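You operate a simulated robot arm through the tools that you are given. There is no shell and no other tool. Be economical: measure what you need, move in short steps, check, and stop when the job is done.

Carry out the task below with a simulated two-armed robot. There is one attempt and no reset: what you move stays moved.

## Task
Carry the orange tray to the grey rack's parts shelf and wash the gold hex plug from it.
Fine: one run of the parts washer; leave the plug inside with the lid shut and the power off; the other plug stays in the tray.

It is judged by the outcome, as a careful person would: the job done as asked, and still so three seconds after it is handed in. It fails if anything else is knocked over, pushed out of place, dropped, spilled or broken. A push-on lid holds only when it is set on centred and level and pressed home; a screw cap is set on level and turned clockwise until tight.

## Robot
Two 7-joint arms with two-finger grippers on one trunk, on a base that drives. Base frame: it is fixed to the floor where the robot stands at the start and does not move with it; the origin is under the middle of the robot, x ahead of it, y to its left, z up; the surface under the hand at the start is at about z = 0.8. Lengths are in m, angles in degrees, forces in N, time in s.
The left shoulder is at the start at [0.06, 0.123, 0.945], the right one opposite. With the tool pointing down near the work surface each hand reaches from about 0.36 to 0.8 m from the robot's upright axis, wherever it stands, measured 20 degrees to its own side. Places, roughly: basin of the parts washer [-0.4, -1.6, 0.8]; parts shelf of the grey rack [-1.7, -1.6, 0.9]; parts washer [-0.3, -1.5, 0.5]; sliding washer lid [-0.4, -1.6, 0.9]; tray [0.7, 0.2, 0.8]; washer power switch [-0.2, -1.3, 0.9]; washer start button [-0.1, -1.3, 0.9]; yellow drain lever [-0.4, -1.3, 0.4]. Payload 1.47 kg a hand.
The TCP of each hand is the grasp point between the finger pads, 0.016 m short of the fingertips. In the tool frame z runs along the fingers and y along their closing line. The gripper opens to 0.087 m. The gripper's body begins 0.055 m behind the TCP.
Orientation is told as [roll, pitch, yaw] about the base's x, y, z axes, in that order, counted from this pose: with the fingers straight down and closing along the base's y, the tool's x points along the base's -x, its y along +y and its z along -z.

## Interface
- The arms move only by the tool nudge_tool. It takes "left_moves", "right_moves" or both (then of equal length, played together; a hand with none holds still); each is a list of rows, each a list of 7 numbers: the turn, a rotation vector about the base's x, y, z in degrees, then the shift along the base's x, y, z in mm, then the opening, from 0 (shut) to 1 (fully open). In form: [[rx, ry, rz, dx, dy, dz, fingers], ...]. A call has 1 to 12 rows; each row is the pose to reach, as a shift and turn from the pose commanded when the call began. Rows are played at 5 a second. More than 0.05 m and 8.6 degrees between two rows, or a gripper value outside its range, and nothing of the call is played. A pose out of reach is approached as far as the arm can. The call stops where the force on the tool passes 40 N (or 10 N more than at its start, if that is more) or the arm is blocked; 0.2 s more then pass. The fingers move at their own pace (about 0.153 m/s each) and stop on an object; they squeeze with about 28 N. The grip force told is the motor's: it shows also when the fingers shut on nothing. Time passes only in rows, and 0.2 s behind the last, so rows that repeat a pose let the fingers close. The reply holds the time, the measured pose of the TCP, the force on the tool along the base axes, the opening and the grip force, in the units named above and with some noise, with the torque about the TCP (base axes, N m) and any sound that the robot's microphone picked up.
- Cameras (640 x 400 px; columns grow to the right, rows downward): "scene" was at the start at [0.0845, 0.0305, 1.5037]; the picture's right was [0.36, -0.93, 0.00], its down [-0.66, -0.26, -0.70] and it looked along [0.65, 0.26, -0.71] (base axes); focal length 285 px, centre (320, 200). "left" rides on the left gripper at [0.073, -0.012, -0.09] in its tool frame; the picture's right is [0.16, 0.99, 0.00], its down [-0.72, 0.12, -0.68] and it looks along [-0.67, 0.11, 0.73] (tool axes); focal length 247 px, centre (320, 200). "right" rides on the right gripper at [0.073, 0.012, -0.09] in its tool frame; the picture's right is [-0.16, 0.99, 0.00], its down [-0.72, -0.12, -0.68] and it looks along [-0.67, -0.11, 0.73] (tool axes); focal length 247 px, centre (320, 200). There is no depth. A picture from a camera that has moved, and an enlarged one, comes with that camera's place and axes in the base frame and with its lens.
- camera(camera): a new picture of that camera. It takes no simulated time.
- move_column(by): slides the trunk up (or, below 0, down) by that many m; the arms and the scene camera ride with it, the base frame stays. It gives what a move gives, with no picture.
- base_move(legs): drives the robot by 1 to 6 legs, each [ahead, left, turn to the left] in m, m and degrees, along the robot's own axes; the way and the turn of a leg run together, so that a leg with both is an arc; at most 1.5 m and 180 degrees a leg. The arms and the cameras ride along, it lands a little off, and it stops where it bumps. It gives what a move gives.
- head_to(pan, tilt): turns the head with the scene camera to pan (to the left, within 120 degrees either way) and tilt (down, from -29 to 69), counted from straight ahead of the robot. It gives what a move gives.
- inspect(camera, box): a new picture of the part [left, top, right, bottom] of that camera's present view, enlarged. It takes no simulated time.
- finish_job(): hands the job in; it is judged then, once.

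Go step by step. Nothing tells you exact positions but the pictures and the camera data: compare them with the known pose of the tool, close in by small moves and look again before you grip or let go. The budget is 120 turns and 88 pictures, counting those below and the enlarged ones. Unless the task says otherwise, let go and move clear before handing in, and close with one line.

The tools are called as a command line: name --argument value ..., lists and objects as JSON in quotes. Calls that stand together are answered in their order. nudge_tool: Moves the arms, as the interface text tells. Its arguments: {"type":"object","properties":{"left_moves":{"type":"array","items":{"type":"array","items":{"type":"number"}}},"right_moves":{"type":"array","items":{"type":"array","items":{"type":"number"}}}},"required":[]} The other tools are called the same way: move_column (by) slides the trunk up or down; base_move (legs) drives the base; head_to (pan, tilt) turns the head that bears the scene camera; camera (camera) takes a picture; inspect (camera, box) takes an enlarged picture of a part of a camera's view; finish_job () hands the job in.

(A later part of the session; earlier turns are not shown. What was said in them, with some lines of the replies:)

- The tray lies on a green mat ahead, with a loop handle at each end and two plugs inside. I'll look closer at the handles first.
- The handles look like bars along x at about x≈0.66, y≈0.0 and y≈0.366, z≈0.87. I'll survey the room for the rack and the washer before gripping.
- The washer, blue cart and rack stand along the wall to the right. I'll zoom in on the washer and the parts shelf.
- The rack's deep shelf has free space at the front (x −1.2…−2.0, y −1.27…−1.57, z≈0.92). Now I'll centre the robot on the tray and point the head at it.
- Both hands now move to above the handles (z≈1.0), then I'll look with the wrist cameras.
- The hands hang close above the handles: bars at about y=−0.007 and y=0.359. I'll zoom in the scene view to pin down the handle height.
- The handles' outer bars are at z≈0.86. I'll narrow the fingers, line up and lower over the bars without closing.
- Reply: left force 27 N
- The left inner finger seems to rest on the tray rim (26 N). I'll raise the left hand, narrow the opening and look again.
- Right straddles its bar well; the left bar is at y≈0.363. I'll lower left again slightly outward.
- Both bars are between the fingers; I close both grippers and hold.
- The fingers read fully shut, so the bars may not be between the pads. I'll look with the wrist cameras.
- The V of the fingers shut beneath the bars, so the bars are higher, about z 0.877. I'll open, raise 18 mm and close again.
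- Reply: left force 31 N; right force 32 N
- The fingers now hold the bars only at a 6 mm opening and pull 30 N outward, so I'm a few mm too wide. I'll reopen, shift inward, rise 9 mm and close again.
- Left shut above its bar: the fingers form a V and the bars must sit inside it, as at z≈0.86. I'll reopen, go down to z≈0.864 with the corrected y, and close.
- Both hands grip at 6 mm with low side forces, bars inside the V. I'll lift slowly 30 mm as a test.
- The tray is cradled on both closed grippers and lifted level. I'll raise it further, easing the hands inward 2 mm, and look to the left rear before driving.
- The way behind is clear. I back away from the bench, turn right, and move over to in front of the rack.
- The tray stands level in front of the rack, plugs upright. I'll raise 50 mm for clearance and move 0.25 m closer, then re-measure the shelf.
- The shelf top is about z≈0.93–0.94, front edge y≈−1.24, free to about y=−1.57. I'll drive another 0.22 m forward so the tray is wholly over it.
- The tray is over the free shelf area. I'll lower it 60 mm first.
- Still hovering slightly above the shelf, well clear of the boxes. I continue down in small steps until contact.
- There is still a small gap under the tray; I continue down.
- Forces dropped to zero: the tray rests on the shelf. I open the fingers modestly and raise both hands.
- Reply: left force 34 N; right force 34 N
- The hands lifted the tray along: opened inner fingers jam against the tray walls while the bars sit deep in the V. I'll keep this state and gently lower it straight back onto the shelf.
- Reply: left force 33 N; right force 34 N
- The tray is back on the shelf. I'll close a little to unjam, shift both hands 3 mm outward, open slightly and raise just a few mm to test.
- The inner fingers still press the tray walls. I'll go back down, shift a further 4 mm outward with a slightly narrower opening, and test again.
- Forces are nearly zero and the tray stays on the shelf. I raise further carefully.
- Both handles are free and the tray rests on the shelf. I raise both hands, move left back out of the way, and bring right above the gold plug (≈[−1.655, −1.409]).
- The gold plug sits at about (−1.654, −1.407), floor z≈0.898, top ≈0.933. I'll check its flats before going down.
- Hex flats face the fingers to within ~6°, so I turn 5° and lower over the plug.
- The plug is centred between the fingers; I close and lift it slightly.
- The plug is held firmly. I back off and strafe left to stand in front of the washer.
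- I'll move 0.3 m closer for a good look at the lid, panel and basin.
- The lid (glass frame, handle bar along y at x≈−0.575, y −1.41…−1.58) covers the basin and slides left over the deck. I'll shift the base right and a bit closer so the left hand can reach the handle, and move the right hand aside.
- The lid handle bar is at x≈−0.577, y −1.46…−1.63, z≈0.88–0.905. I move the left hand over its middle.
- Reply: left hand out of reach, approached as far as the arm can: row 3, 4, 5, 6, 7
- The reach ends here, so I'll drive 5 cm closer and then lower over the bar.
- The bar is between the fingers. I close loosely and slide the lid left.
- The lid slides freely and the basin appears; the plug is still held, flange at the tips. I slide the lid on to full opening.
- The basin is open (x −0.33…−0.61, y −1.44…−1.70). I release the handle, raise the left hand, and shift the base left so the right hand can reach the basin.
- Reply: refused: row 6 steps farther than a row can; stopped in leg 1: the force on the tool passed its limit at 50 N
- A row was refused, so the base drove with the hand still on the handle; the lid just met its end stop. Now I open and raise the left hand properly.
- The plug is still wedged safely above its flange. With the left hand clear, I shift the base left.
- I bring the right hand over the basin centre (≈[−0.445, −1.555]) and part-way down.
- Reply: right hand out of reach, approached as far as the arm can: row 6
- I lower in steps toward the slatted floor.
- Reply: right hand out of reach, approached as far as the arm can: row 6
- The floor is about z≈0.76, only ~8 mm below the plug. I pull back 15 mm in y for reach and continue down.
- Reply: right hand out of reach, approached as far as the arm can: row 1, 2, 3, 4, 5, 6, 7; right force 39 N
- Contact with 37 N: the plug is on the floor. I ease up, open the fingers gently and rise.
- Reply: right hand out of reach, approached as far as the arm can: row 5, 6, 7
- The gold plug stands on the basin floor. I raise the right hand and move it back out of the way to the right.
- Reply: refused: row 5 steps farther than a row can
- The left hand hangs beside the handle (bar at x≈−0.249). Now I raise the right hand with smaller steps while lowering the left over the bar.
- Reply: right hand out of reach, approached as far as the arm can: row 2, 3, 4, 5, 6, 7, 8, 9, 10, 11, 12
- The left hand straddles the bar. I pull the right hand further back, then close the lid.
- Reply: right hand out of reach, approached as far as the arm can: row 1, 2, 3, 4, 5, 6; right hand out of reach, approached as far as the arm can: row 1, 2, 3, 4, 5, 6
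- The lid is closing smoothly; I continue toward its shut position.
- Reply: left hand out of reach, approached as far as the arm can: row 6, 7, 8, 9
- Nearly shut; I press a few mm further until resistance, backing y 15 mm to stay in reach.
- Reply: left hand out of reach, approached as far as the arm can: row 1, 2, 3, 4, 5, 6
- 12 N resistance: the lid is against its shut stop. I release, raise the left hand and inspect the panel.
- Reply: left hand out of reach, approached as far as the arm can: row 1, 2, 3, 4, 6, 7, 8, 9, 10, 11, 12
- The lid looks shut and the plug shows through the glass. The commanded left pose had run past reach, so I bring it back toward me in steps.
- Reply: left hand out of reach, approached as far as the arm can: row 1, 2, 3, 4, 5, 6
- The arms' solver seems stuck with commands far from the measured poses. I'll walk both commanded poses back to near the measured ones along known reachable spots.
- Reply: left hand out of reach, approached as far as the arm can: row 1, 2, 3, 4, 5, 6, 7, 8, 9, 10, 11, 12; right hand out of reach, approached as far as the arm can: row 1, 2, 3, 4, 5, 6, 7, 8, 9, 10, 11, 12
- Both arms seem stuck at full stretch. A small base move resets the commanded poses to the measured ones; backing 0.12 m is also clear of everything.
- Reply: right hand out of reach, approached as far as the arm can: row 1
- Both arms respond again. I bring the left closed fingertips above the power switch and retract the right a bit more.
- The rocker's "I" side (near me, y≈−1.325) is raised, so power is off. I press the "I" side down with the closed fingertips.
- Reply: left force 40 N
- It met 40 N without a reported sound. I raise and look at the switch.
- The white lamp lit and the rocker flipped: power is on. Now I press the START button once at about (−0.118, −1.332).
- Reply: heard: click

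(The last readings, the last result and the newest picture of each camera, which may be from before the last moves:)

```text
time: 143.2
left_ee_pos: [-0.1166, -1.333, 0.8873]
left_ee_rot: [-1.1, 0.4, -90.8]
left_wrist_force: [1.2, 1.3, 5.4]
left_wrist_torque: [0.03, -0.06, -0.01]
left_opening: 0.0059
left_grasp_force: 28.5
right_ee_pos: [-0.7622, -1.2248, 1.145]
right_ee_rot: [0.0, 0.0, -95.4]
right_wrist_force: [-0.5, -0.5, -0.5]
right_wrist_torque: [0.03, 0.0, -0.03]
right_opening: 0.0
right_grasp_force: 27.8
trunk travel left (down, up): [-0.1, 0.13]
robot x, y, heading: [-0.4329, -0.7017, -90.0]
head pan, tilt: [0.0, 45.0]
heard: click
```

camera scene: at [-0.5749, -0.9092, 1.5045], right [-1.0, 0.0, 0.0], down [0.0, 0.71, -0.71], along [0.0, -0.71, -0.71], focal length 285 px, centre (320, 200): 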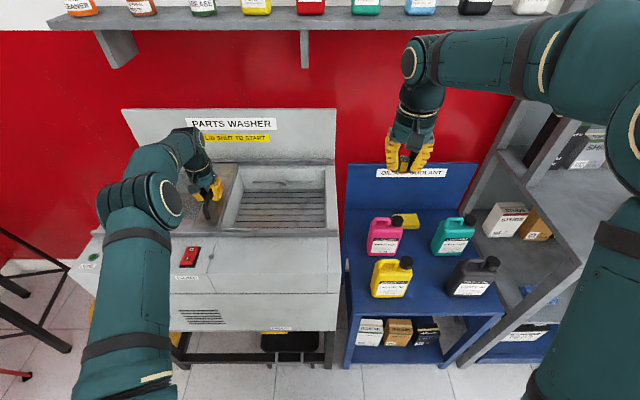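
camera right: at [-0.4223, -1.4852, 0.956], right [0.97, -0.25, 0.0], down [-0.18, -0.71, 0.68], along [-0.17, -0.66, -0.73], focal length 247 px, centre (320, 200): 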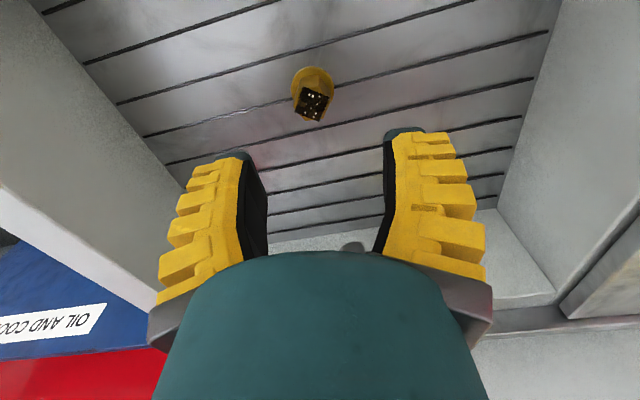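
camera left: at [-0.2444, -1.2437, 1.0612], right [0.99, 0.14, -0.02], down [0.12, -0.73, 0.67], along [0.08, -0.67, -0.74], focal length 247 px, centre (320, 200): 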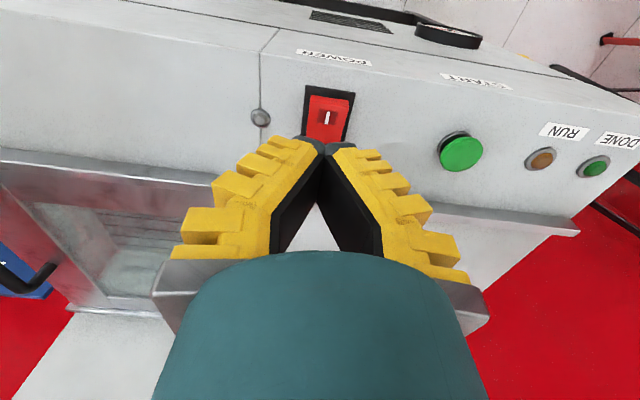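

Click heard and the button is pressed. I raise off it, wait a little and check the lamps.

nudge_tool --left_moves '[[0, 0, 0, 0, 0, 20, 0], [0, 0, 0, 0, 0, 60, 0], [0, 0, 0, -40, 0, 80, 0], [0, 0, 0, -80, 0, 80, 0], [0, 0, 0, -112, -15, 80, 0], [0, 0, 0, -112, -15, 80, 0]]'

inspect --camera "scene" --box '[150, 140, 390, 260]'

```text
time: 144.7
left_ee_pos: [-0.2284, -1.3475, 0.9681]
left_ee_rot: [-1.2, 0.6, -90.7]
left_wrist_force: [0.0, -0.4, -0.5]
left_wrist_torque: [0.0, -0.02, 0.02]
left_opening: 0.0002
left_grasp_force: 28.2
right_ee_pos: [-0.7606, -1.2243, 1.1446]
right_ee_rot: [-0.1, 0.0, -95.3]
right_wrist_force: [-0.6, 0.7, 0.1]
right_wrist_torque: [-0.02, -0.01, 0.01]
right_opening: 0.0
right_grasp_force: 28.2
trunk travel left (down, up): [-0.1, 0.13]
robot x, y, heading: [-0.4305, -0.7006, -90.1]
head pan, tilt: [0.0, 45.0]
```

```text
2.67 times, centred on (270, 200) of scene
camera zoom: at [-0.4324, -0.789, 1.5045], right [-1.0, 0.0, 0.0], down [0.0, 0.71, -0.71], along [0.0, -0.71, -0.71], focal length 760 px, centre (453, 200)
```

zoom: 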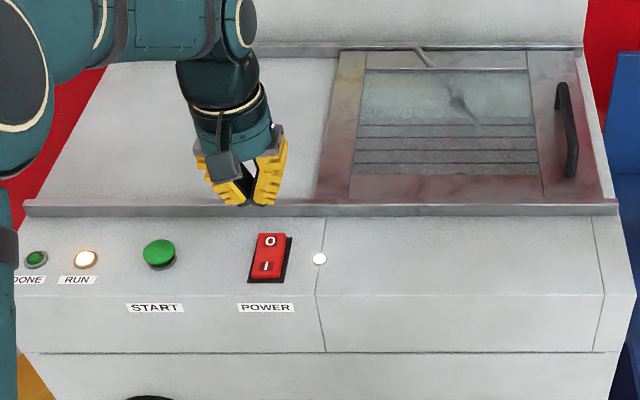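

RUN is lit and the arm is turning. I wait with holds.

nudge_tool --left_moves '[[0, 0, 0, 0, 0, 0, 0], [0, 0, 0, 0, 0, 0, 0], [0, 0, 0, 0, 0, 0, 0], [0, 0, 0, 0, 0, 0, 0], [0, 0, 0, 0, 0, 0, 0], [0, 0, 0, 0, 0, 0, 0], [0, 0, 0, 0, 0, 0, 0], [0, 0, 0, 0, 0, 0, 0], [0, 0, 0, 0, 0, 0, 0], [0, 0, 0, 0, 0, 0, 0], [0, 0, 0, 0, 0, 0, 0], [0, 0, 0, 0, 0, 0, 0]]'

nudge_tool --left_moves '[[0, 0, 0, 0, 0, 0, 0], [0, 0, 0, 0, 0, 0, 0], [0, 0, 0, 0, 0, 0, 0], [0, 0, 0, 0, 0, 0, 0], [0, 0, 0, 0, 0, 0, 0], [0, 0, 0, 0, 0, 0, 0], [0, 0, 0, 0, 0, 0, 0], [0, 0, 0, 0, 0, 0, 0], [0, 0, 0, 0, 0, 0, 0], [0, 0, 0, 0, 0, 0, 0], [0, 0, 0, 0, 0, 0, 0], [0, 0, 0, 0, 0, 0, 0]]'

nudge_tool --left_moves '[[0, 0, 0, 0, 0, 0, 0], [0, 0, 0, 0, 0, 0, 0], [0, 0, 0, 0, 0, 0, 0], [0, 0, 0, 0, 0, 0, 0], [0, 0, 0, 0, 0, 0, 0], [0, 0, 0, 0, 0, 0, 0], [0, 0, 0, 0, 0, 0, 0], [0, 0, 0, 0, 0, 0, 0], [0, 0, 0, 0, 0, 0, 0], [0, 0, 0, 0, 0, 0, 0], [0, 0, 0, 0, 0, 0, 0], [0, 0, 0, 0, 0, 0, 0]]'

nudge_tool --left_moves '[[0, 0, 0, 0, 0, 0, 0], [0, 0, 0, 0, 0, 0, 0], [0, 0, 0, 0, 0, 0, 0], [0, 0, 0, 0, 0, 0, 0], [0, 0, 0, 0, 0, 0, 0], [0, 0, 0, 0, 0, 0, 0], [0, 0, 0, 0, 0, 0, 0], [0, 0, 0, 0, 0, 0, 0], [0, 0, 0, 0, 0, 0, 0], [0, 0, 0, 0, 0, 0, 0], [0, 0, 0, 0, 0, 0, 0], [0, 0, 0, 0, 0, 0, 0]]'

inspect --camera "scene" --box '[150, 140, 390, 260]'

```text
time: 147.2
left_ee_pos: [-0.2291, -1.3482, 0.9686]
left_ee_rot: [-1.1, 0.5, -90.7]
left_wrist_force: [0.2, -1.4, 0.4]
left_wrist_torque: [0.02, -0.03, 0.01]
left_opening: 0.0001
left_grasp_force: 28.1
right_ee_pos: [-0.7623, -1.2247, 1.1439]
right_ee_rot: [-0.1, -0.1, -95.3]
right_wrist_force: [-0.2, -0.3, -0.2]
right_wrist_torque: [0.0, 0.01, -0.05]
right_opening: 0.0
right_grasp_force: 27.9
trunk travel left (down, up): [-0.1, 0.13]
robot x, y, heading: [-0.4329, -0.7007, -90.1]
head pan, tilt: [0.0, 45.0]
```

```text
time: 149.8
left_ee_pos: [-0.2282, -1.3466, 0.968]
left_ee_rot: [-1.1, 0.5, -90.8]
left_wrist_force: [0.7, -0.1, 0.0]
left_wrist_torque: [-0.02, 0.0, -0.04]
left_opening: 0.0001
left_grasp_force: 28.3
right_ee_pos: [-0.7611, -1.2247, 1.1437]
right_ee_rot: [0.0, 0.0, -95.3]
right_wrist_force: [-0.1, 0.0, -0.1]
right_wrist_torque: [-0.01, 0.01, -0.01]
right_opening: 0.0
right_grasp_force: 27.7
trunk travel left (down, up): [-0.1, 0.13]
robot x, y, heading: [-0.4287, -0.7029, -90.1]
head pan, tilt: [0.0, 45.0]
```

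```text
time: 152.4
left_ee_pos: [-0.2275, -1.3492, 0.9673]
left_ee_rot: [-1.1, 0.5, -90.9]
left_wrist_force: [-0.4, 0.4, 0.3]
left_wrist_torque: [-0.01, 0.0, 0.01]
left_opening: 0.0
left_grasp_force: 27.4
right_ee_pos: [-0.7605, -1.2253, 1.1441]
right_ee_rot: [-0.1, -0.1, -95.3]
right_wrist_force: [0.0, 0.4, 0.0]
right_wrist_torque: [-0.03, 0.03, -0.02]
right_opening: 0.0
right_grasp_force: 28.2
trunk travel left (down, up): [-0.1, 0.13]
robot x, y, heading: [-0.4346, -0.6978, -90.4]
head pan, tilt: [0.0, 45.0]
```

```text
time: 155.1
left_ee_pos: [-0.229, -1.3489, 0.9667]
left_ee_rot: [-1.1, 0.4, -90.9]
left_wrist_force: [-1.1, 0.3, 0.3]
left_wrist_torque: [0.0, -0.04, 0.0]
left_opening: 0.0
left_grasp_force: 28.3
right_ee_pos: [-0.7604, -1.2248, 1.1445]
right_ee_rot: [-0.1, 0.0, -95.4]
right_wrist_force: [-0.9, -0.9, 0.0]
right_wrist_torque: [-0.01, 0.01, -0.01]
right_opening: 0.0
right_grasp_force: 27.3
trunk travel left (down, up): [-0.1, 0.13]
robot x, y, heading: [-0.4322, -0.6955, -90.2]
head pan, tilt: [0.0, 45.0]
```

```text
2.67 times, centred on (270, 200) of scene
camera zoom: at [-0.4331, -0.7895, 1.5045], right [-1.0, 0.0, 0.0], down [0.0, 0.71, -0.71], along [0.0, -0.71, -0.71], focal length 760 px, centre (453, 200)
```

zoom: 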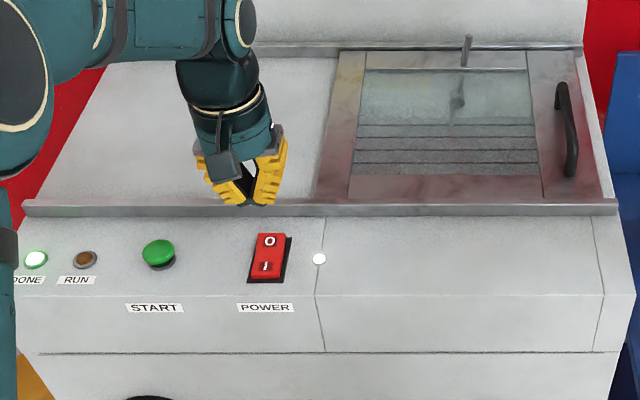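

DONE is lit. I switch power off by pressing the rocker's "O" side (y≈−1.365).

nudge_tool --left_moves '[[0, 0, 0, 0, -17, -20, 0], [0, 0, 0, 0, -17, -50, 0], [0, 0, 0, 0, -17, -66, 0], [0, 0, 0, 0, -17, -72, 0], [0, 0, 0, 0, -17, -76, 0], [0, 0, 0, 0, -17, -80, 0], [0, 0, 0, 0, -17, -84, 0], [0, 0, 0, 0, -17, -87, 0], [0, 0, 0, 0, -17, -90, 0]]'

```text
time: 157.2
left_ee_pos: [-0.2287, -1.368, 0.884]
left_ee_rot: [-1.1, -0.4, -90.6]
left_wrist_force: [-0.2, 1.9, 16.0]
left_wrist_torque: [0.16, -0.07, 0.18]
left_opening: 0.0057
left_grasp_force: 28.2
right_ee_pos: [-0.761, -1.224, 1.1441]
right_ee_rot: [-0.1, 0.0, -95.3]
right_wrist_force: [0.1, 0.5, 0.9]
right_wrist_torque: [0.0, 0.01, 0.0]
right_opening: 0.0
right_grasp_force: 27.8
trunk travel left (down, up): [-0.1, 0.13]
robot x, y, heading: [-0.4326, -0.6995, -90.2]
head pan, tilt: [0.0, 45.0]
stopped in row 9 (left hand): the force on the tool passed its limit at 42 N (the readings are from after the stop); the commanded pose is now the measured one
```

nudge_tool --left_moves '[[0, 0, 0, 0, 0, 20, 0], [0, 0, 0, 0, 5, 60, 0], [0, 0, 0, 0, 25, 100, 0], [0, 0, 0, 0, 60, 130, 0], [0, 0, 0, 0, 100, 150, 0], [0, 0, 0, 0, 140, 150, 0]]'

inspect --camera "scene" --box '[150, 140, 390, 260]'

```text
time: 158.6
left_ee_pos: [-0.2258, -1.2263, 1.0308]
left_ee_rot: [-1.1, -0.1, -90.7]
left_wrist_force: [0.5, 0.3, -0.1]
left_wrist_torque: [-0.01, 0.03, 0.0]
left_opening: 0.0002
left_grasp_force: 28.0
right_ee_pos: [-0.7612, -1.2236, 1.1443]
right_ee_rot: [-0.1, 0.0, -95.2]
right_wrist_force: [-0.6, 0.1, 0.3]
right_wrist_torque: [-0.03, -0.02, -0.01]
right_opening: 0.0
right_grasp_force: 27.8
trunk travel left (down, up): [-0.1, 0.13]
robot x, y, heading: [-0.4322, -0.7021, -90.1]
head pan, tilt: [0.0, 45.0]
```

```text
2.67 times, centred on (270, 200) of scene
camera zoom: at [-0.4328, -0.7885, 1.5045], right [-1.0, 0.0, 0.0], down [0.0, 0.71, -0.71], along [0.0, -0.71, -0.71], focal length 760 px, centre (453, 200)
```

zoom: 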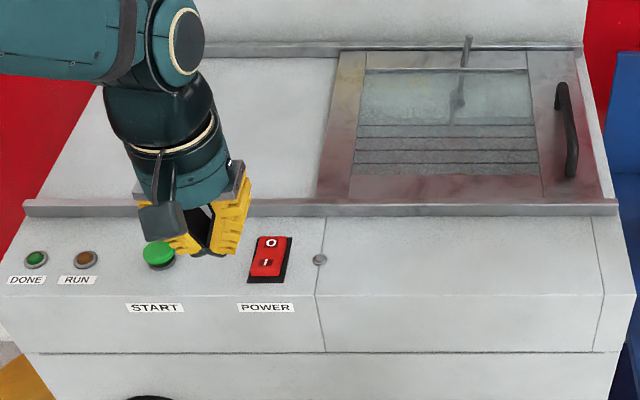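

All lamps are off, the rocker is back to "O", and the lid is shut. I back away and take a final look at the rack and washer.

base_move --legs '[[-0.3, 0, 0]]'

head_to --pan -25 --tilt 35

camera --camera "scene"

```text
time: 160.6
left_ee_pos: [-0.2259, -0.9283, 1.0316]
left_ee_rot: [-1.1, 0.0, -90.8]
left_wrist_force: [0.9, 0.2, 0.7]
left_wrist_torque: [-0.05, -0.04, 0.02]
left_opening: 0.0
left_grasp_force: 27.7
right_ee_pos: [-0.7602, -0.9256, 1.1441]
right_ee_rot: [-0.1, 0.0, -95.2]
right_wrist_force: [1.2, -0.4, -0.7]
right_wrist_torque: [-0.02, 0.0, 0.0]
right_opening: 0.0003
right_grasp_force: 27.7
trunk travel left (down, up): [-0.1, 0.13]
robot x, y, heading: [-0.4333, -0.4013, -90.3]
head pan, tilt: [0.0, 45.0]
```

```text
time: 161.5
left_ee_pos: [-0.2263, -0.9295, 1.0314]
left_ee_rot: [-1.1, 0.0, -90.8]
left_wrist_force: [-0.6, 1.1, -1.3]
left_wrist_torque: [0.0, -0.01, 0.01]
left_opening: 0.0
left_grasp_force: 27.9
right_ee_pos: [-0.7616, -0.9257, 1.1443]
right_ee_rot: [-0.1, 0.0, -95.3]
right_wrist_force: [0.6, -0.7, 0.2]
right_wrist_torque: [-0.03, 0.0, -0.01]
right_opening: 0.0001
right_grasp_force: 28.1
trunk travel left (down, up): [-0.1, 0.13]
robot x, y, heading: [-0.4336, -0.3999, -90.1]
head pan, tilt: [-25.0, 35.0]
```

```text
5 pictures are left
camera scene: at [-0.4692, -0.4892, 1.5193], right [-0.9, 0.43, 0.0], down [0.24, 0.52, -0.82], along [-0.35, -0.74, -0.57], focal length 285 px, centre (320, 200)
```

scene: 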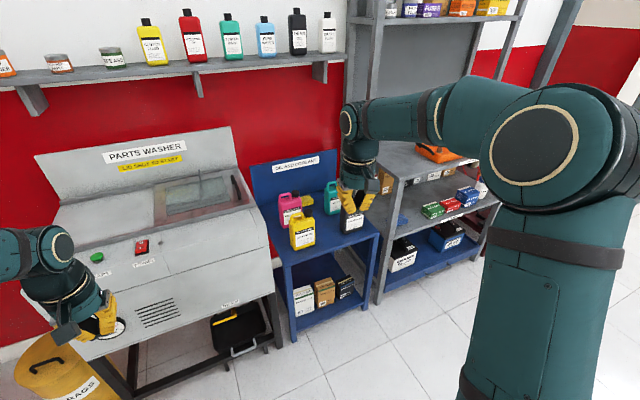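

Everything looks in place: the tray is on the shelf, the washer is shut and off, and the jugs stand undisturbed. I hand the job in.

finish_job

```text
The job is handed in.
```

The orange tray is on the rack's parts shelf with the silver plug still in it. The gold hex plug had one wash run and was left in the washer, with the lid shut and the power off. I didn't see the plug again after the run. I last saw it through the lid's glass just before I switched the washer on.
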